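You operate a simulated robot arm through the tools that you are given. There is no shell and no other tool. Be economical: measure what you need, move in short steps, check, and stop when the job is done.

The job below is to be done with a simulated robot arm. You get a single attempt, and the scene is never put back.

JOB
Draw out about 80 cm of blue ribbon and stand the purple spool beside it to compare the colours.
Fine: The spool is in the ribbon drawer; shut it again. Free the reel brake to draw, back to HOLD.
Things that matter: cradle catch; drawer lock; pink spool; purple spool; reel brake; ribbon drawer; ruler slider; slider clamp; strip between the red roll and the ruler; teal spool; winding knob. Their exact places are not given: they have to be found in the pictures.

It is judged by the outcome, as a careful person would: the job done as asked, and still so three seconds after it is handed in. It fails if anything else is knocked over, pushed out of place, dropped, spilled or broken.

ROBOT AND FRAMES
A 6-joint arm with a two-finger parallel gripper on a trunk, on a base that drives. Base frame: it is fixed to the floor where the robot stands at the start and does not move with it; the origin is under the middle of the robot, x ahead of it, y to its left, z up. Units: m, degrees, N and s.
With the tool pointing down near the work surface it reaches from about 0.18 to 0.76 m from the robot's upright axis, wherever it stands. Its first joint turns from -166.0 to 166.0 degrees. Places, roughly: cradle catch [0.2, 1.2, 1]; drawer lock [0.4, 0.1, 0.7]; pink spool, purple spool, teal spool [0, 1.25, 0.75]; reel brake [0.5, 0, 1]; ribbon drawer [0.2, 1.3, 0.8]; ruler slider [0.4, 0.2, 1]; slider clamp [0.4, 0.3, 1]; strip between the red roll and the ruler [0.3, 0.8, 0.9]; winding knob [0.5, 0.3, 1]. Payload 3.91 kg.
Tool frame: the origin (TCP) lies between the finger pads and is the grasp point; the fingertips stand 0.03 m ahead of it; z points along the fingers, y is the line along which they close. Largest opening 0.11 m; finger width 0.02, thickness 0.01; the body of the gripper, 0.048 by 0.112 m, starts 0.055 m behind the TCP.
Orientation is that of the tool frame in the base frame, as a unit quaternion [x, y, z, w]. With the fingers straight down and closing along the base's y, the tool's x points along the base's -x, its y along +y and its z along -z.

CONTROLS
- The arm moves only by the tool step_arm. Its argument "motion" is a list of rows, each a list of 3 entries, a list of its own where there are three numbers: the shift along the base's x, y, z in m, then the turn, a rotation vector about the base's x, y, z in degrees, then the gripper command, from -1 (fully open) to 1 (shut), values between in proportion. In form: [[[x, y, z], [ax, ay, az], claw], ...]. A call has 1 to 10 rows; each row is the pose to reach, as a shift and turn from the pose commanded when the call began. Each row takes 0.2 s and may step no farther than 0.05 m and 8.6 degrees from the row before; otherwise, or with a gripper value out of range, the whole call is refused. Where a pose cannot be reached the arm comes as near as it can. A force on the tool above 50 N (or 10 N above the force at the start of the call, whichever is more), or a blocked arm, ends the call early, and 0.2 s more pass. The fingers move at their own pace (about 0.045 m/s each) and stop on an object; they squeeze with about 30 N. The grip force told is the motor's: it shows also when the fingers shut on nothing. Time passes only in rows, and 0.2 s behind the last, so rows that repeat a pose let the fingers close. It gives the time, the measured TCP pose, the force on the tool (base axes), the opening and the grip force at its end, in the units of the frame above (readings bear some noise), with the torque about the TCP (base axes, N m) and any sound that the robot's microphone picked up.
- Cameras (640 x 400 px; columns grow to the right, rows downward): "scene" is now at [-0.0118, 0.2015, 1.5474]; the picture's right is [0.67, -0.74, 0.00], its down [-0.64, -0.58, -0.50] and it looks along [0.37, 0.34, -0.86] (base axes); focal length 260 px, centre (320, 200). "wrist" rides on the gripper at [0.071, 0.022, -0.107] in the tool frame; the picture's right is [-0.29, 0.96, 0.00], its down [-0.76, -0.23, -0.61] and it looks along [-0.58, -0.18, 0.79] (tool axes); focal length 243 px, centre (320, 200).
- grab_frame(camera): a new picture of that camera. It takes no simulated time.
- move_column(by): slides the trunk up (or, below 0, down) by that many m; the arm and the scene camera ride with it, the base frame stays. It gives what a move gives, with no picture.
- roll_base(legs): drives the robot by 1 to 6 legs, each [ahead, left, turn to the left] in m, m and degrees, along the robot's own axes; the way and the turn of a leg run together, so that a leg with both is an arc; at most 1.5 m and 180 degrees a leg. The arm and the cameras ride along, it lands a little off, and it stops where it bumps. It gives what a move gives.
- turn_head(pan, tilt): turns the head with the scene camera to pan (to the left, within 86 degrees either way) and tilt (down, from -29 to 69), counted from straight ahead of the robot. It gives what a move gives.
- pixel_to_xyz(camera, pixels): for up to 12 pixels [column, row] of the newest picture of that camera ("zoom" is the newest enlarged one), the place [x, y, z] in the base frame of the surface seen there, good to about 0.002 m, but the place of the scene camera against the robot may be out by one fixed shift of up to 0.012 m in any direction. It takes no simulated time.
- zoom(camera, box): a new picture of the part [left, top, right, bottom] of that camera's present view, enlarged. It takes no simulated time.
- job_done(): hands the job in; it is judged then, once.

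Work in short steps. Measure before you move; look again where a grasp or a placing could have gone wrong, and mend it. You have 80 turns and 52 pictures in all, those below and enlarged ones among them. Open the gripper and draw the arm clear of the work before you hand the job in, unless the task says otherwise; then end with one line.

The tools are called after "Call:" by a JSON object that holds its "name" and its "arguments". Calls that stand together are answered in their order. step_arm: Moves the arm, as the interface text tells. Its arguments: {"type":"object","properties":{"motion":{"type":"array","items":{"type":"array"}}},"required":["motion"]} The other tools are called the same way: move_column (by) slides the trunk up or down; roll_base (legs) drives the base; turn_head (pan, tilt) turns the head that bears the scene camera; grab_frame (camera) takes a picture; pixel_to_xyz (camera, pixels) gives the place of the surface under pixels of a picture; zoom (camera, box) takes an enlarged picture of a part of a camera's view; job_done () hands the job in.

At the start:

```text
time: 0.0
eef_pos: [0.1796, 0.273, 1.2365]
ee_rot: [0.0, 1.0, -0.001, 0.0]
ft_force: [0.5, 0.5, 0.0]
wrist_torque: [0.01, -0.04, 0.01]
finger_gap: 0.1101
finger_force: 0.0
trunk travel left (down, up): [-0.525, 0.065]
robot x, y, heading: [-0.0001, -0.0024, 0.2]
head pan, tilt: [41.9, 59.8]
```

scene: 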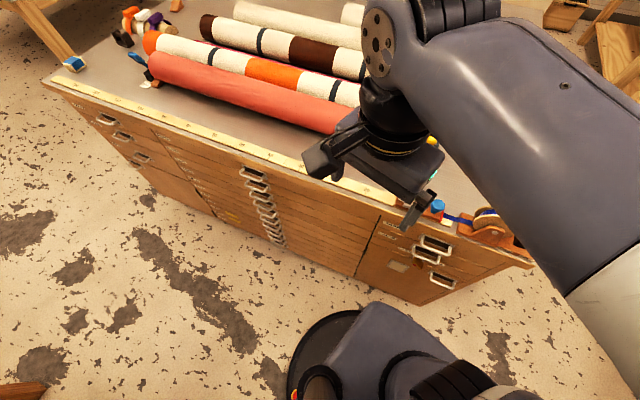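
wrist: 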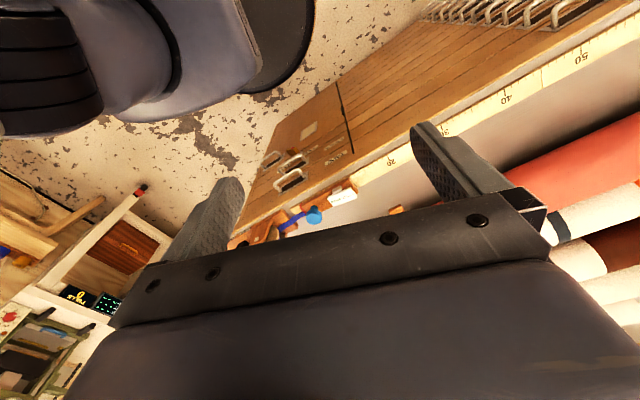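

The scene picture shows the chest with a ruler on its front edge, the reel at about (490,220) and the left drawers at about (110,120). I enlarge both ends.

Call:
{"name": "zoom", "arguments": {"camera": "scene", "box": [360, 170, 560, 295]}}

Call:
{"name": "zoom", "arguments": {"camera": "scene", "box": [30, 0, 230, 125]}}

```text
3.20 times, centred on (460, 232) of scene
```

zoom: 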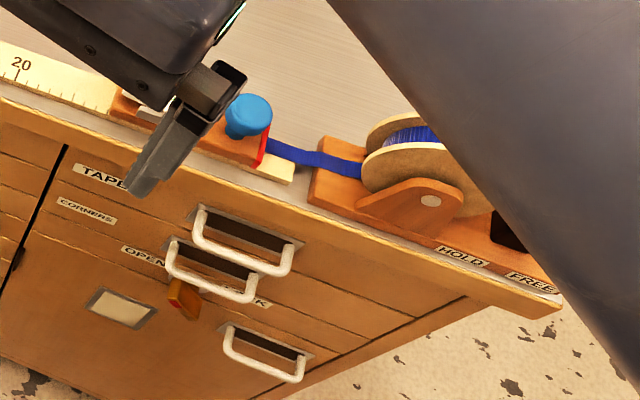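

```text
3.20 times, centred on (130, 62) of scene
```

zoom: 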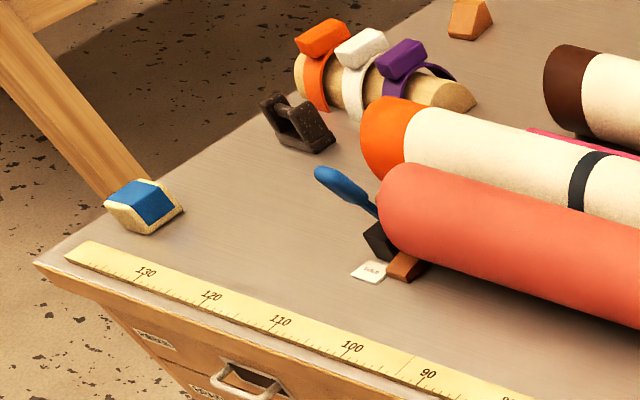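

I measure the ruler, slider, reel and drawers on the present view.

Call:
{"name": "pixel_to_xyz", "arguments": {"camera": "scene", "pixels": [[55, 78], [390, 200], [437, 206], [465, 220], [512, 250], [105, 120], [122, 136], [142, 158], [433, 246], [418, 263], [150, 60], [120, 60]]}}

Call:
{"name": "turn_head", "arguments": {"pan": 10, "tilt": 50}}

Call:
{"name": "grab_frame", "arguments": {"camera": "scene"}}

```text
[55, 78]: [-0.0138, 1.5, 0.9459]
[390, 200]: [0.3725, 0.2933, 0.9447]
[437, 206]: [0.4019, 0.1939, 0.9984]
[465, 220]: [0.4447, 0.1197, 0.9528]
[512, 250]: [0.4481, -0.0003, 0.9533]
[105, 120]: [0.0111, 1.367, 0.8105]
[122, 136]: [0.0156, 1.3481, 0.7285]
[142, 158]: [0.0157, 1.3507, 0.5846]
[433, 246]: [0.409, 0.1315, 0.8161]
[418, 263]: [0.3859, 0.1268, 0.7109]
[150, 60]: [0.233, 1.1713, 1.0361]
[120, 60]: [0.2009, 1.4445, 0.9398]
```

```text
time: 1.0
eef_pos: [0.177, 0.2713, 1.2373]
ee_rot: [-0.001, 1.0, 0.001, 0.0]
ft_force: [-0.6, -0.7, -0.8]
wrist_torque: [0.0, 0.02, -0.02]
finger_gap: 0.11
finger_force: 0.1
trunk travel left (down, up): [-0.525, 0.065]
robot x, y, heading: [0.0002, -0.0005, -0.3]
head pan, tilt: [10.0, 50.0]
```

```text
47 pictures are left
```

scene: 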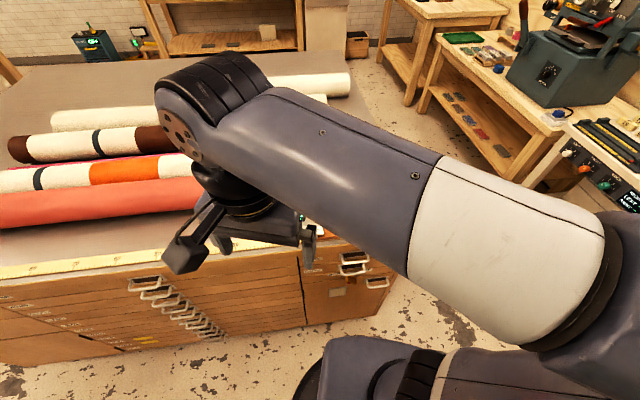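

The arm hides the reel. I turn the robot right so the chest lies on its left and can be seen past the arm, then look with the head panned left.

Call:
{"name": "roll_base", "arguments": {"legs": [[0, 0, -65]]}}

Call:
{"name": "turn_head", "arguments": {"pan": 80, "tilt": 45}}

Call:
{"name": "grab_frame", "arguments": {"camera": "scene"}}

```text
time: 4.2
eef_pos: [0.3218, -0.0501, 1.2365]
ee_rot: [0.54, 0.842, 0.0, 0.001]
ft_force: [0.2, -0.5, 0.0]
wrist_torque: [0.01, 0.0, 0.02]
finger_gap: 0.1099
finger_force: 0.0
trunk travel left (down, up): [-0.525, 0.065]
robot x, y, heading: [0.0018, -0.0028, -65.6]
head pan, tilt: [10.0, 50.0]
```

```text
time: 5.6
eef_pos: [0.3216, -0.05, 1.2362]
ee_rot: [0.54, 0.842, -0.001, 0.0]
ft_force: [0.5, 0.0, -0.3]
wrist_torque: [0.01, 0.03, 0.06]
finger_gap: 0.1102
finger_force: 0.0
trunk travel left (down, up): [-0.525, 0.065]
robot x, y, heading: [-0.0042, -0.0001, -65.4]
head pan, tilt: [80.0, 45.0]
```

```text
46 pictures are left
```

scene: 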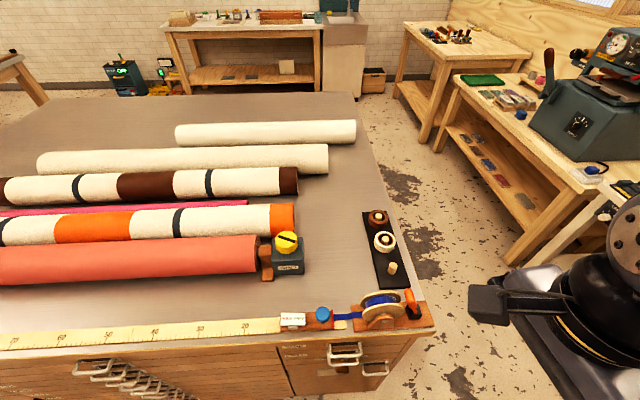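

Excellent view now: slider at (305,318), reel at (380,308), brake at (412,302). I enlarge this area.

Call:
{"name": "zoom", "arguments": {"camera": "scene", "box": [260, 270, 440, 382]}}

Call:
{"name": "pixel_to_xyz", "arguments": {"camera": "zoom", "pixels": [[110, 180], [222, 155], [310, 180], [430, 120], [545, 110], [555, 165], [435, 185], [230, 190], [100, 210], [175, 215], [80, 155]]}}

Call:
{"name": "pixel_to_xyz", "arguments": {"camera": "scene", "pixels": [[245, 327], [200, 330], [155, 334], [108, 337], [62, 341], [15, 345], [100, 300], [40, 300], [110, 260], [180, 285]]}}

```text
3.56 times, centred on (350, 326) of scene
```

zoom: 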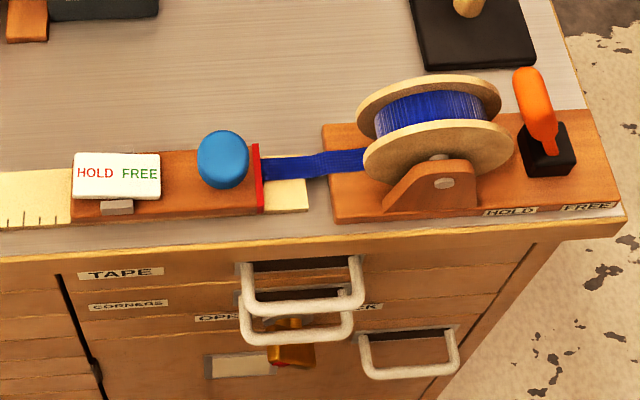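

```text
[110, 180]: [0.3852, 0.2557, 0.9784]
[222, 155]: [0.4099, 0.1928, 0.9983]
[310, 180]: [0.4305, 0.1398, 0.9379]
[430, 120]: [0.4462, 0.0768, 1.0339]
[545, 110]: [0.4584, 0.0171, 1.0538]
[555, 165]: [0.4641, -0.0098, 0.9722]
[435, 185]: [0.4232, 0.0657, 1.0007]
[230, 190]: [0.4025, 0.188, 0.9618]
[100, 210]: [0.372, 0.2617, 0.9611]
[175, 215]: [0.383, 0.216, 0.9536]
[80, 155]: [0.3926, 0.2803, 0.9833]
```

```text
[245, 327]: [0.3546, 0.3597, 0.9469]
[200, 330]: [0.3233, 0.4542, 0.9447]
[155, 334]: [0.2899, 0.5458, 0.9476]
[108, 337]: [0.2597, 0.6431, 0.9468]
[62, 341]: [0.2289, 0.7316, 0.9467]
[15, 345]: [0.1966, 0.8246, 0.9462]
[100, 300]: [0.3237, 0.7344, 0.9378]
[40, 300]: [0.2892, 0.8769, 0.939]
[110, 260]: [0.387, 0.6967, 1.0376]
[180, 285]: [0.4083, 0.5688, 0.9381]
```

The reel brake leans towards HOLD; the slider's red index is at about ruler 0. I enlarge the slider clamp and the brake, and check the lock.

Call:
{"name": "zoom", "arguments": {"camera": "scene", "box": [274, 300, 354, 350]}}

Call:
{"name": "zoom", "arguments": {"camera": "scene", "box": [280, 335, 400, 399]}}

```text
8.00 times, centred on (314, 325) of scene
```

zoom: 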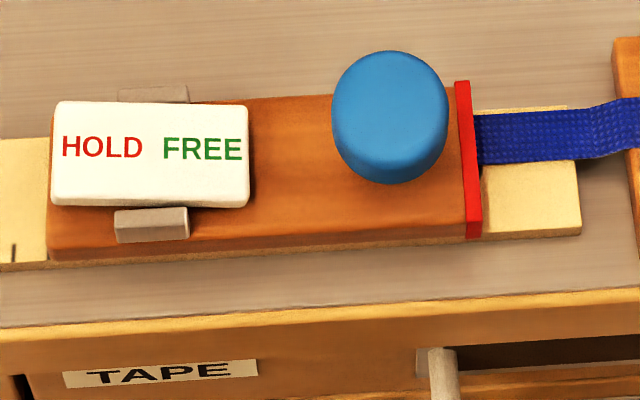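

```text
5.33 times, centred on (340, 367) of scene
```

zoom: 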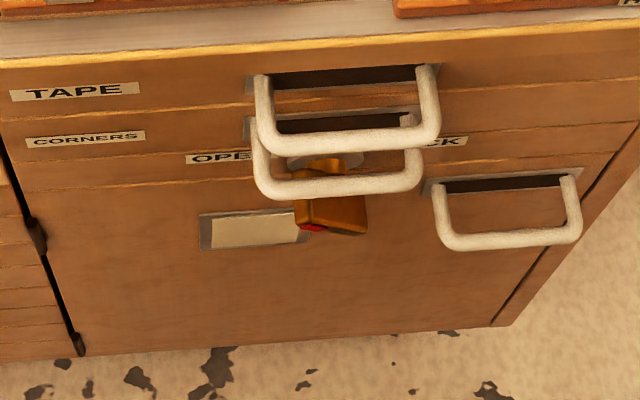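

I measure the rocker plate's two ends to see how it stands.

Call:
{"name": "zoom", "arguments": {"camera": "scene", "box": [274, 300, 354, 350]}}

Call:
{"name": "pixel_to_xyz", "arguments": {"camera": "zoom", "pixels": [[65, 115], [65, 150], [65, 190], [105, 185], [150, 115], [150, 185], [195, 185], [238, 115], [238, 150], [238, 190], [285, 150], [390, 80]]}}

Call:
{"name": "pixel_to_xyz", "arguments": {"camera": "zoom", "pixels": [[340, 120], [440, 120], [395, 170], [463, 85], [475, 230], [50, 240], [455, 235], [150, 95], [150, 225], [520, 135], [185, 225], [120, 225]]}}

```text
8.00 times, centred on (314, 325) of scene
```

zoom: 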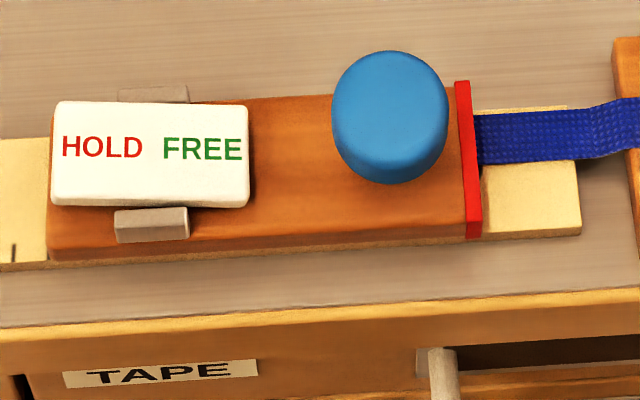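

```text
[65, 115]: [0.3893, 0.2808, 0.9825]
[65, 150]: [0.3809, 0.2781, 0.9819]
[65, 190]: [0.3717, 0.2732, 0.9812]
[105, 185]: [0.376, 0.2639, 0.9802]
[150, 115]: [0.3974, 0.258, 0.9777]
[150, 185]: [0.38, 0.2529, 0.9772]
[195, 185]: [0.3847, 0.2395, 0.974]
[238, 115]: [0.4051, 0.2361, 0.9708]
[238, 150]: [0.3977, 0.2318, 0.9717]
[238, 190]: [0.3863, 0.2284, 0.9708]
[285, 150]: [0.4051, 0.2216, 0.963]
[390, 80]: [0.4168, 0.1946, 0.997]
```

```text
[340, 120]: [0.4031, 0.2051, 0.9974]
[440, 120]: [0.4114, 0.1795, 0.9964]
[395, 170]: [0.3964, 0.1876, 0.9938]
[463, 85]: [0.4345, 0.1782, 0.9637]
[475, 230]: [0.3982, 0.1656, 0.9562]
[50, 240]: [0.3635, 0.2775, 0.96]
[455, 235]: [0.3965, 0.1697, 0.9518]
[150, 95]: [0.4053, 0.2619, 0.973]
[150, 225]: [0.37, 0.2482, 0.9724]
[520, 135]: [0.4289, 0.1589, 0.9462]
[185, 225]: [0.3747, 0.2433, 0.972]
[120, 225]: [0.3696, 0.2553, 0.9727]
```

The FREE end of the clamp rocker is down (0.971 against 0.982 at HOLD), so the slider seems free already. I measure the brake lever closely before driving.

Call:
{"name": "zoom", "arguments": {"camera": "scene", "box": [350, 280, 446, 340]}}

Call:
{"name": "pixel_to_xyz", "arguments": {"camera": "zoom", "pixels": [[375, 75], [385, 110], [405, 150], [415, 175], [385, 185], [470, 190], [395, 210], [455, 160], [330, 120], [345, 150], [310, 90], [395, 60]]}}

```text
6.67 times, centred on (398, 310) of scene
```

zoom: 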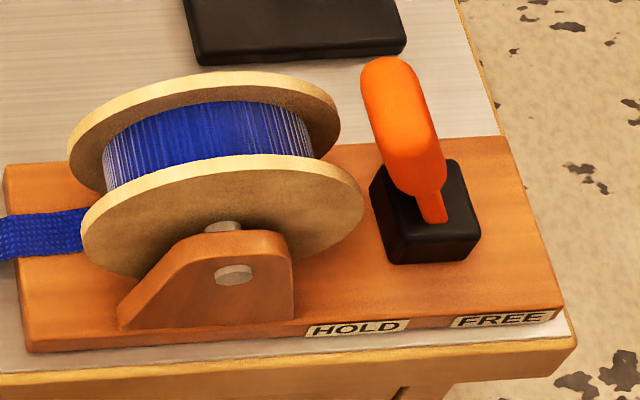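

```text
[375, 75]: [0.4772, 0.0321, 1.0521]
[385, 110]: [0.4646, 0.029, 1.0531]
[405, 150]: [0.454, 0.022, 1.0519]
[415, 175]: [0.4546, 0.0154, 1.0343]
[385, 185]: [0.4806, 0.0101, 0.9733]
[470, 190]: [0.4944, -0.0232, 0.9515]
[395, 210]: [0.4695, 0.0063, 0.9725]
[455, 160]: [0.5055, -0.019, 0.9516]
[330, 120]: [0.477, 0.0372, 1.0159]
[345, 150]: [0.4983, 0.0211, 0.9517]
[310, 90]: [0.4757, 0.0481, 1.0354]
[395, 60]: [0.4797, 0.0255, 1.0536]
```

The brake handle is a bar along the chest's depth, top z≈1.053, leaning to HOLD with its pivot near (0.47,-0.01,0.975). I drive to face the chest (heading ≈18.8°) midway between ruler 0 and 80.

Call:
{"name": "roll_base", "arguments": {"legs": [[0, 0, 84.2], [0, 0.33, 0]]}}

Call:
{"name": "turn_head", "arguments": {"pan": 60, "tilt": 45}}

Call:
{"name": "grab_frame", "arguments": {"camera": "scene"}}

```text
time: 11.4
eef_pos: [-0.0185, 0.6321, 1.2369]
ee_rot: [-0.157, 0.988, 0.001, 0.001]
ft_force: [0.1, 0.3, 0.2]
wrist_torque: [0.01, -0.05, 0.02]
finger_gap: 0.11
finger_force: 0.1
trunk travel left (down, up): [-0.525, 0.065]
robot x, y, heading: [-0.1051, 0.3201, 18.2]
head pan, tilt: [80.0, 45.0]
```

```text
time: 12.2
eef_pos: [-0.0175, 0.633, 1.2373]
ee_rot: [-0.157, 0.988, 0.0, 0.0]
ft_force: [0.0, 0.4, -0.7]
wrist_torque: [0.02, 0.01, 0.04]
finger_gap: 0.1099
finger_force: 0.0
trunk travel left (down, up): [-0.525, 0.065]
robot x, y, heading: [-0.1039, 0.319, 17.9]
head pan, tilt: [60.0, 45.0]
```

```text
40 pictures are left
```

scene: 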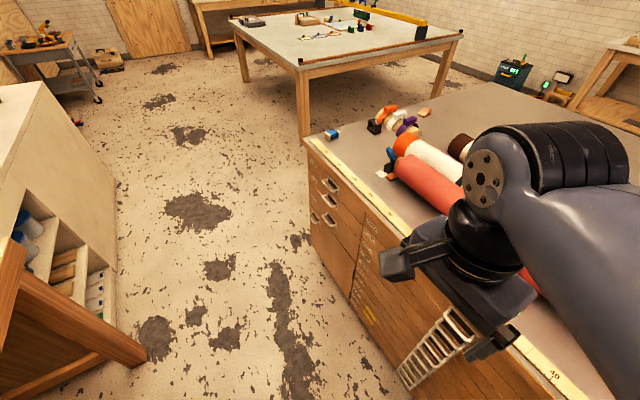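

Scene shows the arm is free over the chest front. I move it high over to the reel, shutting the fingers on the way, for a wrist look at the brake.

Call:
{"name": "step_arm", "arguments": {"motion": [[[0.0225, -0.0407, 0], [0, 0, 0], 1], [[0.045, -0.0814, 0], [0, 0, 0], 1], [[0.0675, -0.1221, 0], [0, 0, 0], 1], [[0.09, -0.1628, 0], [0, 0, 0], 1], [[0.1125, -0.2035, 0], [0, 0, 0], 1], [[0.135, -0.2442, 0], [0, 0, 0], 1], [[0.1575, -0.2849, 0], [0, 0, 0], 1], [[0.18, -0.3256, 0], [0, 0, 0], 1], [[0.2025, -0.3663, 0], [0, 0, 0], 1], [[0.225, -0.407, 0], [0, 0, 0], 1]]}}

Call:
{"name": "step_arm", "arguments": {"motion": [[[0.0225, -0.0407, 0], [0, 0, 0], 1], [[0.045, -0.0814, 0], [0, 0, 0], 1], [[0.0675, -0.1221, 0], [0, 0, 0], 1], [[0.09, -0.1628, 0], [0, 0, 0], 1], [[0.113, -0.204, 0], [0, 0, 0], 1], [[0.113, -0.204, 0], [0, 0, 0], 1]]}}

Call:
{"name": "grab_frame", "arguments": {"camera": "wrist"}}

```text
time: 14.4
eef_pos: [0.2091, 0.2252, 1.2376]
ee_rot: [-0.157, 0.988, 0.001, 0.0]
ft_force: [0.3, 0.6, 0.4]
wrist_torque: [0.0, 0.0, 0.02]
finger_gap: 0.0001
finger_force: 29.7
trunk travel left (down, up): [-0.525, 0.065]
robot x, y, heading: [-0.1019, 0.3195, 18.0]
head pan, tilt: [60.0, 45.0]
```

```text
time: 15.8
eef_pos: [0.3247, 0.0209, 1.2364]
ee_rot: [-0.157, 0.988, 0.0, 0.0]
ft_force: [0.7, 0.3, -0.5]
wrist_torque: [0.02, 0.03, -0.01]
finger_gap: 0.0
finger_force: 30.0
trunk travel left (down, up): [-0.525, 0.065]
robot x, y, heading: [-0.1041, 0.3207, 18.0]
head pan, tilt: [60.0, 45.0]
```

```text
39 pictures are left
```

wrist: 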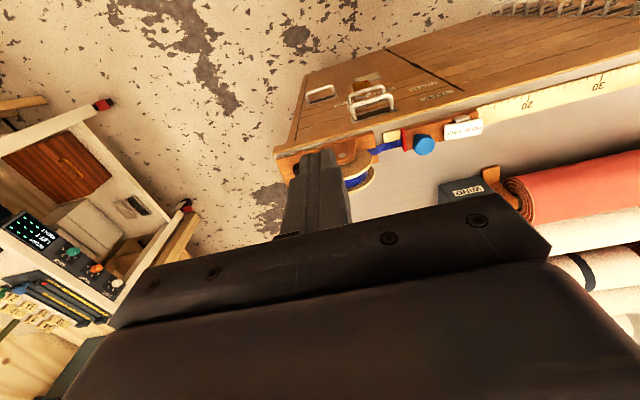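

The wrist sees the slider knob at (423,145). I measure it against the scene camera's value for the fixed shift, and look with the head towards the reel.

Call:
{"name": "pixel_to_xyz", "arguments": {"camera": "wrist", "pixels": [[423, 145], [358, 182], [366, 165], [465, 130], [529, 104], [599, 85], [478, 129], [447, 132]]}}

Call:
{"name": "turn_head", "arguments": {"pan": -35, "tilt": 45}}

Call:
{"name": "grab_frame", "arguments": {"camera": "scene"}}

```text
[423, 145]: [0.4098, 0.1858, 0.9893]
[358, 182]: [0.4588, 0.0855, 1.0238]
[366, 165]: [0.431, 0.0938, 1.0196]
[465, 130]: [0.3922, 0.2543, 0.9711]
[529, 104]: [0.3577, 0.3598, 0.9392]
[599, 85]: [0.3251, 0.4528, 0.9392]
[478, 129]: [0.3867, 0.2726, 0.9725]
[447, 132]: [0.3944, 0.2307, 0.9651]
```

```text
time: 17.6
eef_pos: [0.3232, 0.0214, 1.2374]
ee_rot: [-0.158, 0.988, 0.0, -0.001]
ft_force: [0.5, 0.9, 0.0]
wrist_torque: [0.01, -0.06, 0.0]
finger_gap: 0.0
finger_force: 30.4
trunk travel left (down, up): [-0.525, 0.065]
robot x, y, heading: [-0.1064, 0.3182, 18.1]
head pan, tilt: [-35.0, 45.0]
```

```text
38 pictures are left
```

scene: 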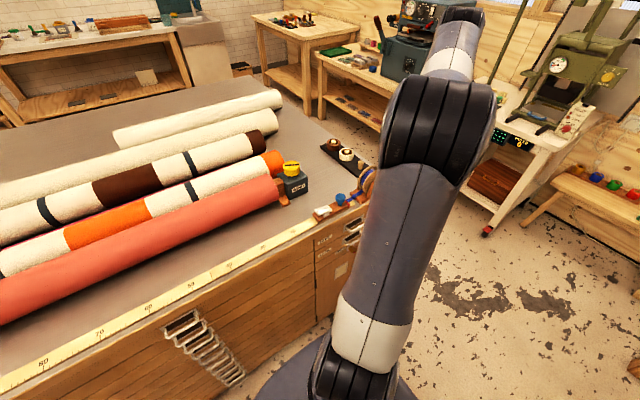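

Scene z reads about 7.5 mm high compared with the wrist. I open the fingers to see the brake between them with the wrist camera.

Call:
{"name": "step_arm", "arguments": {"motion": [[[0, 0, 0], [0, 0, 0], -1], [[0, 0, 0], [0, 0, 0], -1], [[0, 0, 0], [0, 0, 0], -1], [[0, 0, 0], [0, 0, 0], -1], [[0, 0, 0], [0, 0, 0], -1], [[0, 0, 0], [0, 0, 0], -1]]}}

Call:
{"name": "zoom", "arguments": {"camera": "wrist", "box": [250, 80, 442, 200]}}

```text
time: 18.9
eef_pos: [0.3234, 0.0213, 1.2361]
ee_rot: [-0.157, 0.988, 0.0, 0.0]
ft_force: [1.3, 0.0, 0.5]
wrist_torque: [0.01, 0.02, 0.01]
finger_gap: 0.11
finger_force: 0.0
trunk travel left (down, up): [-0.525, 0.065]
robot x, y, heading: [-0.1035, 0.3213, 18.2]
head pan, tilt: [-35.0, 45.0]
```

```text
3.33 times, centred on (346, 140) of wrist
```

zoom: 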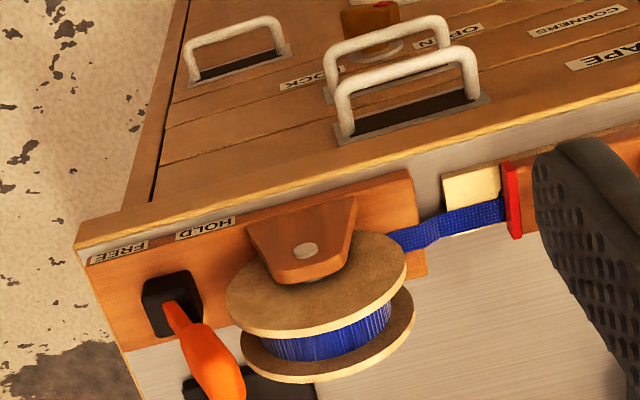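

The lever is visible at zoom (210,360). I measure it.

Call:
{"name": "pixel_to_xyz", "arguments": {"camera": "zoom", "pixels": [[170, 308], [180, 325], [195, 340], [210, 360], [225, 385], [190, 360], [230, 365], [155, 285], [190, 280], [250, 290], [340, 270], [160, 325]]}}

```text
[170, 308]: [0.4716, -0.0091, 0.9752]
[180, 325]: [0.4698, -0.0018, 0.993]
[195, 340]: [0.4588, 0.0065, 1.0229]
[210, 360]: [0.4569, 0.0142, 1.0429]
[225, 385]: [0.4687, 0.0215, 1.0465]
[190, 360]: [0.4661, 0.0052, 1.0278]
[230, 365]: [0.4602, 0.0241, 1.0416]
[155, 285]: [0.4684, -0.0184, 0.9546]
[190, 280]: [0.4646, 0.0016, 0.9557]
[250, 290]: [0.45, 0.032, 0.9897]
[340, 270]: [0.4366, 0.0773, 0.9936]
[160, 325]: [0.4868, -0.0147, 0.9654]
```

Bar centre is about (0.468,0.020,1.035), pivot d≈-0.160; FREE is the far side from the reel. I shut the fingers and go above the point just on the reel side of the bar, then down to tip z≈1.06 first.

Call:
{"name": "step_arm", "arguments": {"motion": [[[0.04, 0.009, 0], [0, 0, 0], 1], [[0.08, 0.018, 0], [0, 0, 0], 1], [[0.12, 0.027, 0], [0, 0, 0], 1], [[0.1336, 0.0306, 0], [0, 0, 0], 1], [[0.1336, 0.0306, -0.04], [0, 0, 0], 1], [[0.1336, 0.0306, -0.08], [0, 0, 0], 1], [[0.1336, 0.0306, -0.12], [0, 0, 0], 1], [[0.1336, 0.0306, -0.146], [0, 0, 0], 1], [[0.1336, 0.0306, -0.146], [0, 0, 0], 1]]}}

Call:
{"name": "zoom", "arguments": {"camera": "wrist", "box": [160, 60, 480, 260]}}

```text
time: 20.9
eef_pos: [0.4554, 0.0512, 1.089]
ee_rot: [-0.157, 0.988, 0.001, 0.0]
ft_force: [-0.4, -0.5, 0.7]
wrist_torque: [-0.01, 0.02, 0.0]
finger_gap: 0.0
finger_force: 30.0
trunk travel left (down, up): [-0.525, 0.065]
robot x, y, heading: [-0.1026, 0.3144, 17.9]
head pan, tilt: [-35.0, 45.0]
```

```text
2.00 times, centred on (320, 160) of wrist
```

zoom: 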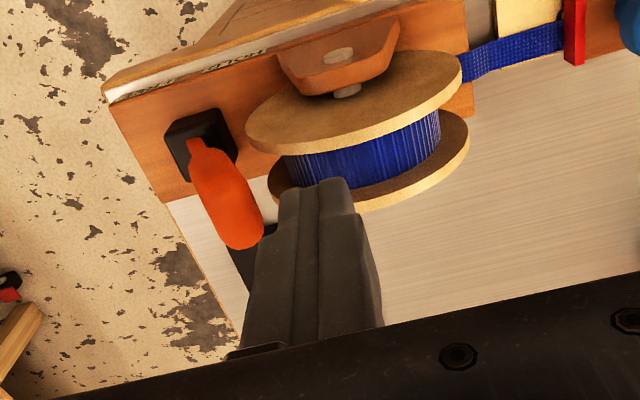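

The finger stands on the reel side of the orange bar as planned. I lower 29 mm and push away from the reel by 7 cm.

Call:
{"name": "step_arm", "arguments": {"motion": [[[0, 0, -0.015], [0, 0, 0], 1], [[0, 0, -0.029], [0, 0, 0], 1], [[0.0032, -0.0095, -0.029], [0, 0, 0], 1], [[0.0064, -0.0189, -0.029], [0, 0, 0], 1], [[0.0097, -0.0284, -0.029], [0, 0, 0], 1], [[0.0129, -0.0379, -0.029], [0, 0, 0], 1], [[0.0161, -0.0473, -0.029], [0, 0, 0], 1], [[0.0193, -0.0568, -0.029], [0, 0, 0], 1], [[0.0225, -0.0663, -0.029], [0, 0, 0], 1], [[0.0235, -0.069, -0.029], [0, 0, 0], 1]]}}

Call:
{"name": "zoom", "arguments": {"camera": "wrist", "box": [160, 60, 480, 260]}}

```text
time: 23.1
eef_pos: [0.4781, -0.0183, 1.061]
ee_rot: [-0.158, 0.988, 0.0, 0.0]
ft_force: [0.6, -0.3, -0.1]
wrist_torque: [0.0, 0.0, 0.0]
finger_gap: 0.0001
finger_force: 30.2
trunk travel left (down, up): [-0.525, 0.065]
robot x, y, heading: [-0.1049, 0.3192, 18.2]
head pan, tilt: [-35.0, 45.0]
```

```text
2.00 times, centred on (320, 160) of wrist
```

zoom: 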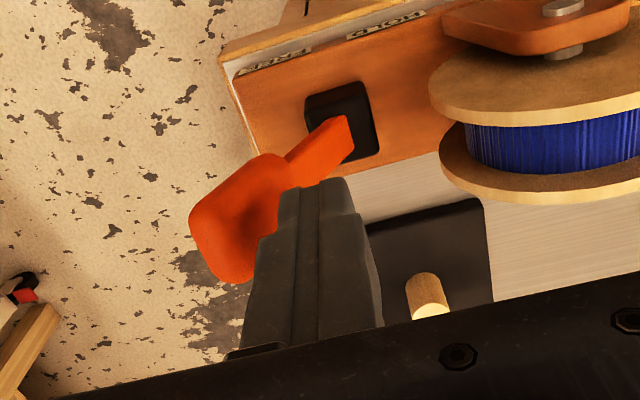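

The lever has gone over to the FREE side. I lift, move over the slider knob and turn the tool 90° so the fingers will close across the slider.

Call:
{"name": "step_arm", "arguments": {"motion": [[[0, 0, 0.045], [0, 0, 0], 1], [[0, 0, 0.09], [0, 0, 0], 1], [[0, 0, 0.13], [0, 0, 8.5], 1], [[-0.014, 0.041, 0.13], [0, 0, 17], 1], [[-0.028, 0.082, 0.13], [0, 0, 25.5], 1], [[-0.042, 0.123, 0.13], [0, 0, 34], 0.4], [[-0.056, 0.164, 0.13], [0, 0, 42.5], 0.4], [[-0.07, 0.207, 0.13], [0, 0, 51], 0.4], [[-0.07, 0.207, 0.13], [0, 0, 59.5], 0.4], [[-0.07, 0.207, 0.13], [0, 0, 68], 0.4]]}}

Call:
{"name": "step_arm", "arguments": {"motion": [[[0, 0, 0], [0, 0, 8.5], 0.4], [[0, 0, 0], [0, 0, 17], 0.4], [[0.025, -0.076, 0], [0, 0, 22], 0], [[0.025, -0.076, 0], [0, 0, 22], 0]]}}

Call:
{"name": "zoom", "arguments": {"camera": "wrist", "box": [160, 20, 480, 220]}}

```text
time: 25.4
eef_pos: [0.4086, 0.1909, 1.1918]
ee_rot: [-0.683, 0.731, 0.0, 0.0]
ft_force: [-0.1, -0.1, -0.7]
wrist_torque: [0.01, 0.02, 0.05]
finger_gap: 0.033
finger_force: 0.0
out of reach, approached as far as the arm can: row 3
trunk travel left (down, up): [-0.525, 0.065]
robot x, y, heading: [-0.1034, 0.3198, 18.2]
head pan, tilt: [-35.0, 45.0]
```

```text
refused: row 3 steps farther than a row can; nothing moved
```

```text
2.00 times, centred on (320, 120) of wrist
```

zoom: 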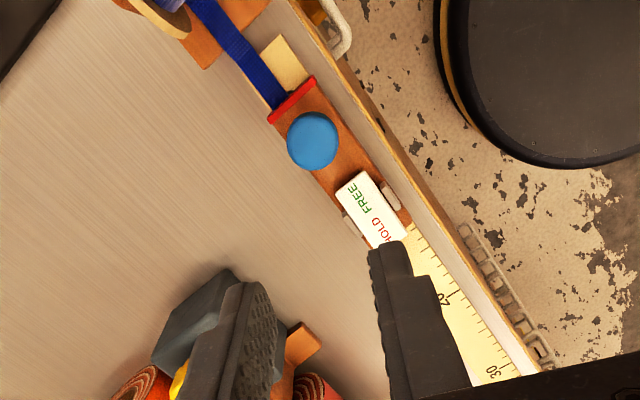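

From here the knob, red index and clamp are all visible. I measure the knob, index and ruler.

Call:
{"name": "pixel_to_xyz", "arguments": {"camera": "zoom", "pixels": [[315, 140], [291, 140], [338, 140], [315, 115], [315, 163], [270, 121], [313, 80], [350, 190], [375, 240], [447, 300], [497, 373], [285, 60]]}}

Call:
{"name": "zoom", "arguments": {"camera": "wrist", "box": [272, 40, 400, 120]}}

```text
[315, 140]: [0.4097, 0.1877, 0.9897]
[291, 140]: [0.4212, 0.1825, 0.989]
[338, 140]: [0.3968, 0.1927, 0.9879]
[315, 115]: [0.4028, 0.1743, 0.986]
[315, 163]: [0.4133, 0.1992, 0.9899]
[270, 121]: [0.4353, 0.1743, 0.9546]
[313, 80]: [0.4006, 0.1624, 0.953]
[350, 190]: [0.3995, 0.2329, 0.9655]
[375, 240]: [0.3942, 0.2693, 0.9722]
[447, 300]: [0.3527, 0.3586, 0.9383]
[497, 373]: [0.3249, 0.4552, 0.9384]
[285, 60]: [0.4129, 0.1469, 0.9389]
```

```text
5.00 times, centred on (336, 80) of wrist
```

zoom: 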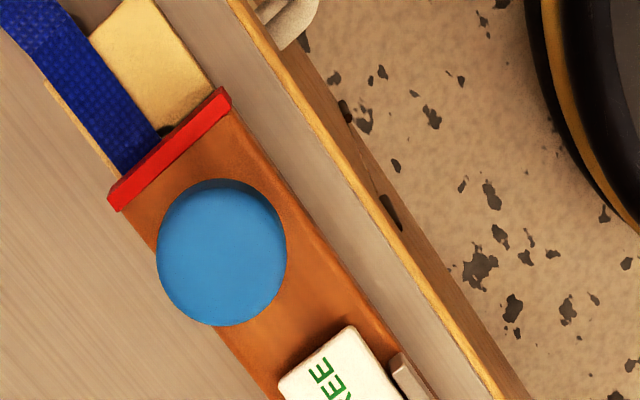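

Knob centre ≈(0.4085,0.1875), top 0.990; index at ruler 0. I finish the turn to 108.8°, open to ~5.5 cm and lower around the knob.

Call:
{"name": "step_arm", "arguments": {"motion": [[[0, -0.003, 0], [0, 0, 8], 0], [[0, -0.0034, 0], [0, 0, 16], 0], [[0, -0.0034, -0.04], [0, 0, 22.7], 0], [[0, -0.0034, -0.08], [0, 0, 22.7], 0], [[0, -0.0034, -0.12], [0, 0, 22.7], 0], [[0, -0.0034, -0.16], [0, 0, 22.7], 0], [[0, -0.0034, -0.185], [0, 0, 22.7], 0], [[0, -0.0034, -0.202], [0, 0, 22.7], 0], [[0, -0.0034, -0.202], [0, 0, 22.7], 0]]}}

Call:
{"name": "grab_frame", "arguments": {"camera": "wrist"}}

```text
time: 27.4
eef_pos: [0.4063, 0.1852, 0.9883]
ee_rot: [0.812, -0.583, 0.0, 0.0]
ft_force: [0.5, -0.1, 0.4]
wrist_torque: [0.02, 0.01, 0.0]
finger_gap: 0.0553
finger_force: 0.1
trunk travel left (down, up): [-0.525, 0.065]
robot x, y, heading: [-0.1046, 0.3196, 18.3]
head pan, tilt: [-35.0, 45.0]
```

```text
32 pictures are left
```

wrist: 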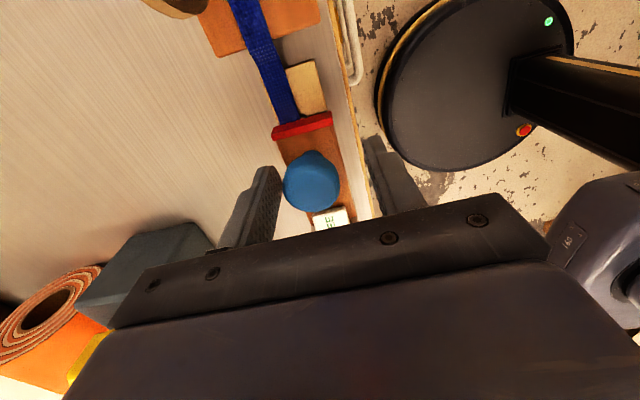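

The knob sits between the fingers. I close on it.

Call:
{"name": "step_arm", "arguments": {"motion": [[[0, 0, 0], [0, 0, 0], 0.6], [[0, 0, 0], [0, 0, 0], 1], [[0, 0, 0], [0, 0, 0], 1], [[0, 0, 0], [0, 0, 0], 1]]}}

Call:
{"name": "step_arm", "arguments": {"motion": [[[-0.0032, 0.0095, 0], [0, 0, 0], 1], [[-0.0064, 0.0189, 0], [0, 0, 0], 1], [[-0.0097, 0.0284, 0], [0, 0, 0], 1]]}}

```text
time: 28.4
eef_pos: [0.4127, 0.1892, 0.9885]
ee_rot: [0.813, -0.582, 0.003, -0.001]
ft_force: [33.6, 11.6, 0.8]
wrist_torque: [0.46, -0.41, 0.06]
finger_gap: 0.0309
finger_force: 45.4
trunk travel left (down, up): [-0.525, 0.065]
robot x, y, heading: [-0.1032, 0.317, 18.1]
head pan, tilt: [-35.0, 45.0]
```

```text
time: 29.1
eef_pos: [0.4028, 0.2152, 0.9888]
ee_rot: [0.813, -0.582, 0.003, 0.001]
ft_force: [36.0, 10.7, -9.7]
wrist_torque: [-0.54, -0.62, -0.04]
finger_gap: 0.0316
finger_force: 45.3
trunk travel left (down, up): [-0.525, 0.065]
robot x, y, heading: [-0.1067, 0.3191, 18.2]
head pan, tilt: [-35.0, 45.0]
```

The slider moves with the hand; I take off the sideways strain (+6 mm into the chest) and draw a further 10 cm, then check.

Call:
{"name": "step_arm", "arguments": {"motion": [[[0.006, 0.002, 0], [0, 0, 0], 1], [[-0.0037, 0.0304, 0], [0, 0, 0], 1], [[-0.0133, 0.0588, 0], [0, 0, 0], 1], [[-0.023, 0.0872, 0], [0, 0, 0], 1], [[-0.0262, 0.0967, 0], [0, 0, 0], 1]]}}

Call:
{"name": "grab_frame", "arguments": {"camera": "wrist"}}

```text
time: 30.4
eef_pos: [0.3716, 0.3117, 0.9886]
ee_rot: [0.813, -0.583, -0.003, 0.001]
ft_force: [13.8, 3.0, -34.8]
wrist_torque: [-0.18, -0.18, -0.09]
finger_gap: 0.0315
finger_force: 45.1
trunk travel left (down, up): [-0.525, 0.065]
robot x, y, heading: [-0.1046, 0.3167, 17.9]
head pan, tilt: [-35.0, 45.0]
```

```text
31 pictures are left
```

wrist: 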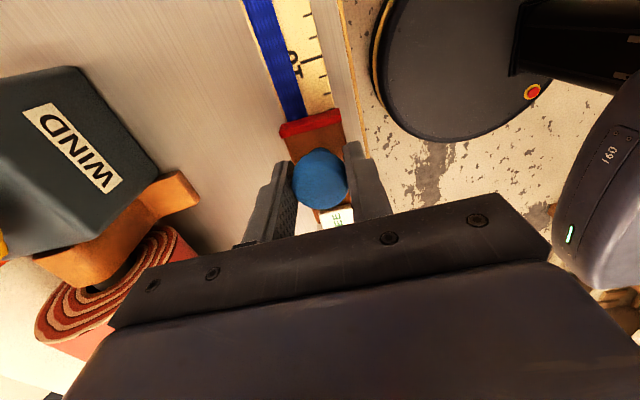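

About 12 cm drawn; a 35 N downward pull on the tool builds up, so I lower the command 2 mm and go on drawing in 3 cm rows.

Call:
{"name": "step_arm", "arguments": {"motion": [[[0, 0, -0.002], [0, 0, 0], 1], [[-0.0097, 0.0284, -0.002], [0, 0, 0], 1], [[-0.0193, 0.0568, -0.002], [0, 0, 0], 1], [[-0.029, 0.0852, -0.002], [0, 0, 0], 1], [[-0.0386, 0.1136, -0.002], [0, 0, 0], 1], [[-0.0483, 0.142, -0.002], [0, 0, 0], 1], [[-0.0579, 0.1704, -0.002], [0, 0, 0], 1]]}}

```text
time: 31.9
eef_pos: [0.3171, 0.4829, 0.9898]
ee_rot: [0.813, -0.582, 0.002, -0.002]
ft_force: [13.7, 6.3, 23.5]
wrist_torque: [-0.84, -0.57, -0.07]
finger_gap: 0.0317
finger_force: 45.2
trunk travel left (down, up): [-0.525, 0.065]
robot x, y, heading: [-0.1063, 0.317, 18.0]
head pan, tilt: [-35.0, 45.0]
```

Forces stay small; sideways force hints the track runs slightly less slanted, so I correct direction and continue 24 cm.

Call:
{"name": "step_arm", "arguments": {"motion": [[[-0.0064, 0.0291, 0.001], [0, 0, 0], 1], [[-0.0156, 0.0576, 0.001], [0, 0, 0], 1], [[-0.0249, 0.0861, 0.001], [0, 0, 0], 1], [[-0.0342, 0.1146, 0.001], [0, 0, 0], 1], [[-0.0435, 0.1431, 0.001], [0, 0, 0], 1], [[-0.0528, 0.1716, 0.001], [0, 0, 0], 1], [[-0.0621, 0.2001, 0.001], [0, 0, 0], 1], [[-0.0714, 0.2286, 0.001], [0, 0, 0], 1]]}}

```text
time: 33.8
eef_pos: [0.2426, 0.7102, 0.9885]
ee_rot: [0.812, -0.583, 0.0, 0.001]
ft_force: [12.4, 6.8, 11.6]
wrist_torque: [-0.24, -0.53, -0.25]
finger_gap: 0.0316
finger_force: 45.2
trunk travel left (down, up): [-0.525, 0.065]
robot x, y, heading: [-0.1029, 0.3111, 18.2]
head pan, tilt: [-35.0, 45.0]
```

Drawn ≈54.8 cm along the true direction (-0.310,0.951). I go 24 cm more and then look at the index.

Call:
{"name": "step_arm", "arguments": {"motion": [[[-0.0093, 0.0285, 0], [0, 0, 0], 1], [[-0.0186, 0.057, 0], [0, 0, 0], 1], [[-0.0279, 0.0856, 0], [0, 0, 0], 1], [[-0.0372, 0.1141, 0], [0, 0, 0], 1], [[-0.0465, 0.1426, 0], [0, 0, 0], 1], [[-0.0558, 0.1711, 0], [0, 0, 0], 1], [[-0.0651, 0.1996, 0], [0, 0, 0], 1], [[-0.0744, 0.2281, 0], [0, 0, 0], 1]]}}

Call:
{"name": "turn_head", "arguments": {"pan": 45, "tilt": 50}}

Call:
{"name": "zoom", "arguments": {"camera": "wrist", "box": [200, 0, 440, 150]}}

Call:
{"name": "grab_frame", "arguments": {"camera": "scene"}}

```text
time: 35.5
eef_pos: [0.1696, 0.9378, 0.9895]
ee_rot: [0.813, -0.583, -0.002, -0.002]
ft_force: [18.3, 7.5, 13.4]
wrist_torque: [-0.93, -0.78, -0.1]
finger_gap: 0.031
finger_force: 44.7
trunk travel left (down, up): [-0.525, 0.065]
robot x, y, heading: [-0.1036, 0.3182, 18.1]
head pan, tilt: [-35.0, 45.0]
```

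```text
time: 37.1
eef_pos: [0.1693, 0.9374, 0.9884]
ee_rot: [0.812, -0.584, -0.001, -0.001]
ft_force: [22.2, 9.1, 19.9]
wrist_torque: [0.46, -0.21, 0.03]
finger_gap: 0.031
finger_force: 45.2
trunk travel left (down, up): [-0.525, 0.065]
robot x, y, heading: [-0.1009, 0.3208, 18.0]
head pan, tilt: [45.0, 50.0]
```

```text
2.67 times, centred on (320, 75) of wrist
```

zoom: 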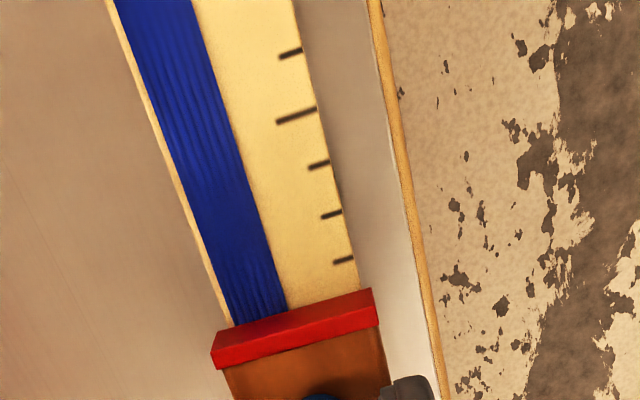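

```text
29 pictures are left
```

scene: 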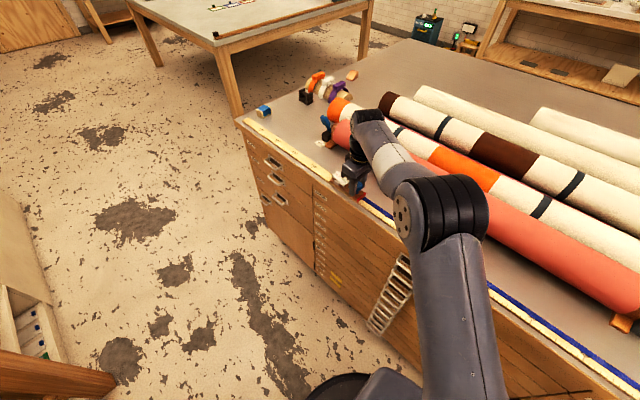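

The ticks show the index at about 79 (longer tick at (295,115) being 75, 78 just clear of the bar). I move 13 mm further.

Call:
{"name": "step_arm", "arguments": {"motion": [[[-0.002, 0.0062, 0], [0, 0, 0], 1], [[-0.0025, 0.0128, 0], [0, 0, 0], 1], [[-0.0025, 0.0128, 0], [0, 0, 0], 1]]}}

Call:
{"name": "zoom", "arguments": {"camera": "wrist", "box": [200, 0, 440, 150]}}

```text
time: 37.9
eef_pos: [0.1658, 0.951, 0.9888]
ee_rot: [0.813, -0.582, 0.0, 0.001]
ft_force: [12.6, 3.4, 18.0]
wrist_torque: [0.05, 0.04, -0.15]
finger_gap: 0.0315
finger_force: 45.2
trunk travel left (down, up): [-0.525, 0.065]
robot x, y, heading: [-0.1029, 0.3207, 17.8]
head pan, tilt: [45.0, 50.0]
```

```text
2.67 times, centred on (320, 75) of wrist
```

zoom: 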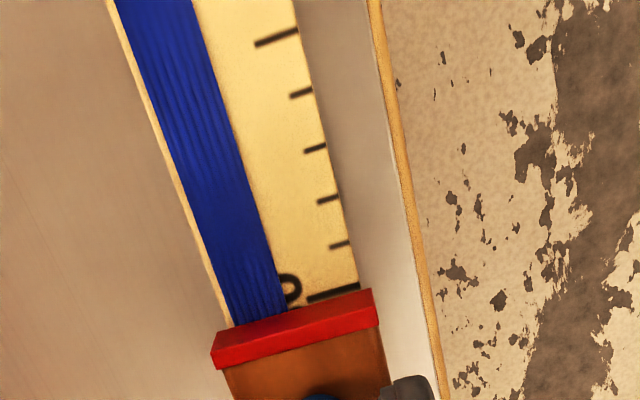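

Index now stands at the 80 tick. I ease the grip slightly with the fingers still around the knob, and see whether the slider creeps back.

Call:
{"name": "step_arm", "arguments": {"motion": [[[0, 0, 0], [0, 0, 0], 0.2], [[0, 0, 0], [0, 0, 0], 0.1], [[0, 0, 0], [0, 0, 0], 0.1], [[0, 0, 0], [0, 0, 0], 0.1], [[0, 0, 0], [0, 0, 0], 0.1], [[0, 0, 0], [0, 0, 0], 0.1]]}}

Call:
{"name": "zoom", "arguments": {"camera": "wrist", "box": [200, 0, 440, 150]}}

```text
time: 39.3
eef_pos: [0.1665, 0.9508, 0.989]
ee_rot: [0.813, -0.583, 0.0, 0.0]
ft_force: [1.2, 0.5, -0.1]
wrist_torque: [0.06, 0.02, 0.02]
finger_gap: 0.0498
finger_force: 0.0
trunk travel left (down, up): [-0.525, 0.065]
robot x, y, heading: [-0.1047, 0.3162, 18.2]
head pan, tilt: [45.0, 50.0]
```

```text
2.67 times, centred on (320, 75) of wrist
```

zoom: 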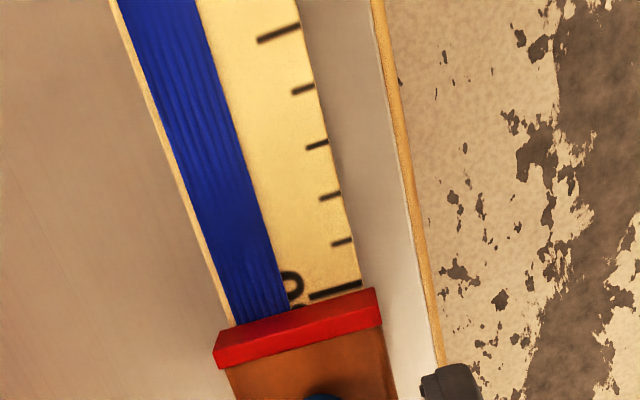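

The slider stays put. I lift straight up, then drive right ~0.4 m so the brake is in easy reach.

Call:
{"name": "step_arm", "arguments": {"motion": [[[0, 0, 0.02], [0, 0, 0], -0.3], [[0, 0, 0.06], [0, 0, 0], -0.3], [[0, 0, 0.1], [0, 0, 0], -0.3], [[0, 0, 0.15], [0, 0, 0], -0.3], [[0, 0, 0.2], [0, 0, 0], -0.3]]}}

Call:
{"name": "roll_base", "arguments": {"legs": [[0, -0.4, 0]]}}

```text
time: 40.5
eef_pos: [0.1586, 0.9293, 1.1843]
ee_rot: [0.813, -0.582, 0.0, 0.001]
ft_force: [-0.5, 0.2, 0.9]
wrist_torque: [-0.07, 0.04, 0.0]
finger_gap: 0.0717
finger_force: 0.0
out of reach, approached as far as the arm can: row 5
trunk travel left (down, up): [-0.525, 0.065]
robot x, y, heading: [-0.1046, 0.3161, 18.0]
head pan, tilt: [45.0, 50.0]
```

```text
time: 43.0
eef_pos: [0.2831, 0.55, 1.1847]
ee_rot: [0.813, -0.582, 0.0, 0.0]
ft_force: [0.1, 0.7, -0.1]
wrist_torque: [-0.01, -0.02, -0.02]
finger_gap: 0.0716
finger_force: 0.0
trunk travel left (down, up): [-0.525, 0.065]
robot x, y, heading: [0.0211, -0.059, 18.0]
head pan, tilt: [45.0, 50.0]
```

Next I carry the hand high along the chest to beyond the brake, for a wrist look back at the lever.

Call:
{"name": "step_arm", "arguments": {"motion": [[[0.0158, -0.0453, 0.01], [0, 0, 0], 0.5], [[0.0316, -0.0906, 0.01], [0, 0, 0], 1], [[0.0474, -0.1359, 0.01], [0, 0, 0], 1], [[0.0632, -0.1812, 0.01], [0, 0, 0], 1], [[0.079, -0.2265, 0.01], [0, 0, 0], 1], [[0.0948, -0.2718, 0.01], [0, 0, 0], 1], [[0.1106, -0.3171, 0.01], [0, 0, 0], 1], [[0.1264, -0.3624, 0.01], [0, 0, 0], 1], [[0.1422, -0.4077, 0.01], [0, 0, 0], 1], [[0.158, -0.453, 0.01], [0, 0, 0], 1]]}}

Call:
{"name": "step_arm", "arguments": {"motion": [[[0.0158, -0.0453, 0], [0, 0, 0], 1], [[0.0316, -0.0906, 0], [0, 0, 0], 1], [[0.0474, -0.1359, 0], [0, 0, 0], 1], [[0.0632, -0.1812, 0], [0, 0, 0], 1], [[0.079, -0.227, 0], [0, 0, 0], 1], [[0.079, -0.227, 0], [0, 0, 0], 1]]}}

Call:
{"name": "grab_frame", "arguments": {"camera": "wrist"}}

```text
time: 45.2
eef_pos: [0.4395, 0.0956, 1.1955]
ee_rot: [0.813, -0.582, 0.0, 0.0]
ft_force: [0.3, -0.5, -0.8]
wrist_torque: [-0.04, -0.01, 0.02]
finger_gap: 0.0001
finger_force: 29.7
trunk travel left (down, up): [-0.525, 0.065]
robot x, y, heading: [0.0206, -0.0632, 18.0]
head pan, tilt: [45.0, 50.0]
```

```text
time: 46.6
eef_pos: [0.519, -0.1324, 1.1943]
ee_rot: [0.813, -0.582, 0.0, 0.001]
ft_force: [1.2, -0.5, 0.6]
wrist_torque: [-0.02, 0.02, 0.0]
finger_gap: 0.0
finger_force: 29.9
trunk travel left (down, up): [-0.525, 0.065]
robot x, y, heading: [0.0221, -0.0631, 18.2]
head pan, tilt: [45.0, 50.0]
```

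```text
26 pictures are left
```

wrist: 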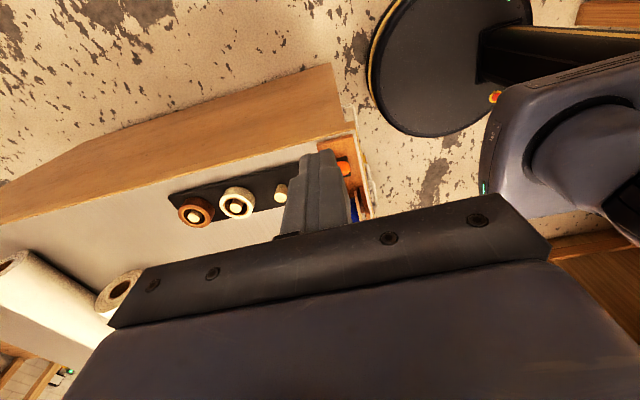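

The orange lever shows just right of the fingertips at (342,168). I measure it there.

Call:
{"name": "zoom", "arguments": {"camera": "wrist", "box": [280, 120, 408, 200]}}

Call:
{"name": "pixel_to_xyz", "arguments": {"camera": "wrist", "pixels": [[342, 163], [342, 168], [342, 174], [346, 168], [339, 160], [345, 175], [354, 210], [280, 193]]}}

```text
5.00 times, centred on (344, 160) of wrist
```

zoom: 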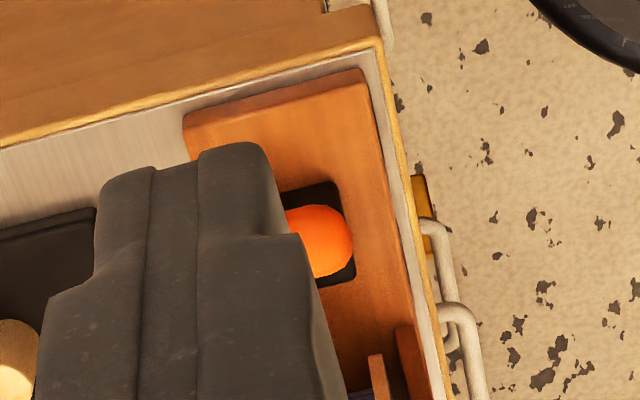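

```text
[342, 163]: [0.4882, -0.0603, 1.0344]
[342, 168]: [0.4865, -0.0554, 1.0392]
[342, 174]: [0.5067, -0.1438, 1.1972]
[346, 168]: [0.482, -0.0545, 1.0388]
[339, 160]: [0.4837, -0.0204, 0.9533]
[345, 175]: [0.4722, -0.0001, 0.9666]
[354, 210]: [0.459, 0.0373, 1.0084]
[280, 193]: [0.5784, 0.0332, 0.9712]
```

Bar now at d≈-0.20 (FREE). I descend beyond it at about (0.504,-0.093) to TCP z 1.058 and push it back towards the reel.

Call:
{"name": "step_arm", "arguments": {"motion": [[[-0.015, 0.039, 0], [0, 0, 0], 1], [[-0.015, 0.039, -0.045], [0, 0, 0], 1], [[-0.015, 0.039, -0.09], [0, 0, 0], 1], [[-0.015, 0.039, -0.136], [0, 0, 0], 1], [[-0.0212, 0.058, -0.136], [0, 0, 0], 1], [[-0.0274, 0.077, -0.136], [0, 0, 0], 1], [[-0.0336, 0.096, -0.136], [0, 0, 0], 1], [[-0.0398, 0.115, -0.136], [0, 0, 0], 1], [[-0.0445, 0.1294, -0.136], [0, 0, 0], 1], [[-0.0457, 0.133, -0.136], [0, 0, 0], 1]]}}

```text
time: 48.8
eef_pos: [0.4742, -0.0032, 1.057]
ee_rot: [0.812, -0.583, 0.001, 0.0]
ft_force: [9.5, -31.6, 1.8]
wrist_torque: [-0.91, -0.17, -0.02]
finger_gap: 0.0
finger_force: 30.1
trunk travel left (down, up): [-0.525, 0.065]
robot x, y, heading: [0.0182, -0.062, 18.0]
head pan, tilt: [45.0, 50.0]
```

The lever meets its stop with ~33 N. I back off, rise, and look.

Call:
{"name": "step_arm", "arguments": {"motion": [[[0.0062, -0.019, 0], [0, 0, 0], 1], [[0.0155, -0.0475, 0], [0, 0, 0], 1], [[0.0155, -0.0475, 0.045], [0, 0, 0], 1], [[0.0155, -0.0475, 0.09], [0, 0, 0], 1], [[0.0155, -0.0475, 0.135], [0, 0, 0], 1], [[-0.03, -0.035, 0.135], [0, 0, 0], 1], [[-0.075, -0.02, 0.135], [0, 0, 0], 1]]}}

Call:
{"name": "zoom", "arguments": {"camera": "wrist", "box": [160, 80, 480, 280]}}

```text
time: 50.4
eef_pos: [0.3963, -0.0184, 1.195]
ee_rot: [0.813, -0.582, 0.001, -0.001]
ft_force: [0.1, 0.3, -0.9]
wrist_torque: [0.02, 0.0, -0.01]
finger_gap: 0.0
finger_force: 30.1
trunk travel left (down, up): [-0.525, 0.065]
robot x, y, heading: [0.0224, -0.0616, 18.0]
head pan, tilt: [45.0, 50.0]
```

```text
2.00 times, centred on (320, 180) of wrist
```

zoom: 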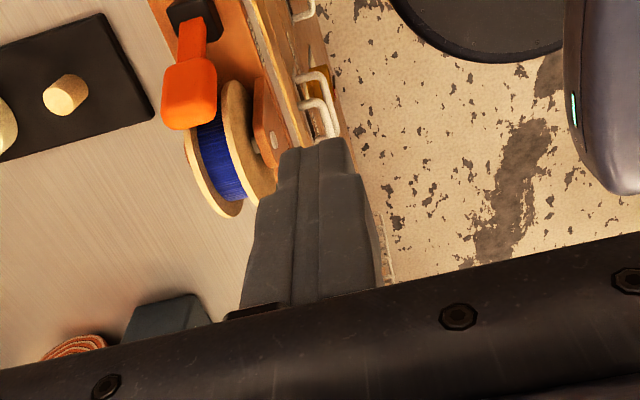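

The lever leans back over the reel: HOLD. Now I drive left ~0.9 m and a little back, to stand right of the left-hand drawers, and look at them.

Call:
{"name": "roll_base", "arguments": {"legs": [[-0.08, 0.9, 0]]}}

Call:
{"name": "turn_head", "arguments": {"pan": 50, "tilt": 45}}

Call:
{"name": "grab_frame", "arguments": {"camera": "scene"}}

```text
time: 55.1
eef_pos: [0.0436, 0.8064, 1.1931]
ee_rot: [0.814, -0.58, 0.0, 0.001]
ft_force: [-0.6, -0.5, 0.0]
wrist_torque: [0.0, -0.03, 0.03]
finger_gap: 0.0002
finger_force: 29.6
trunk travel left (down, up): [-0.525, 0.065]
robot x, y, heading: [-0.3331, 0.7615, 18.2]
head pan, tilt: [45.0, 50.0]
```

```text
time: 55.7
eef_pos: [0.0427, 0.8052, 1.193]
ee_rot: [0.815, -0.579, 0.0, -0.001]
ft_force: [-0.3, 1.0, 0.3]
wrist_torque: [0.0, -0.01, -0.03]
finger_gap: 0.0
finger_force: 30.2
trunk travel left (down, up): [-0.525, 0.065]
robot x, y, heading: [-0.3341, 0.7535, 18.5]
head pan, tilt: [50.0, 45.0]
```

```text
23 pictures are left
```

scene: 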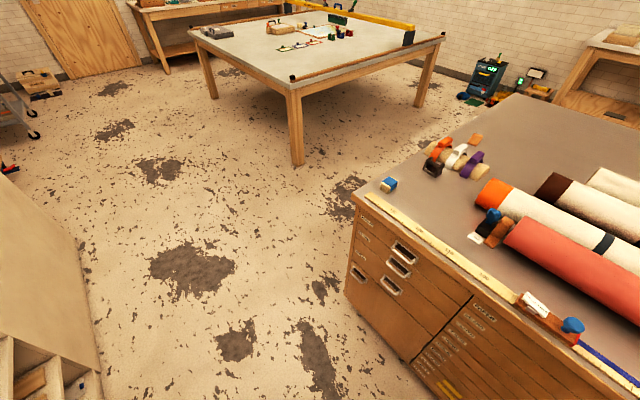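

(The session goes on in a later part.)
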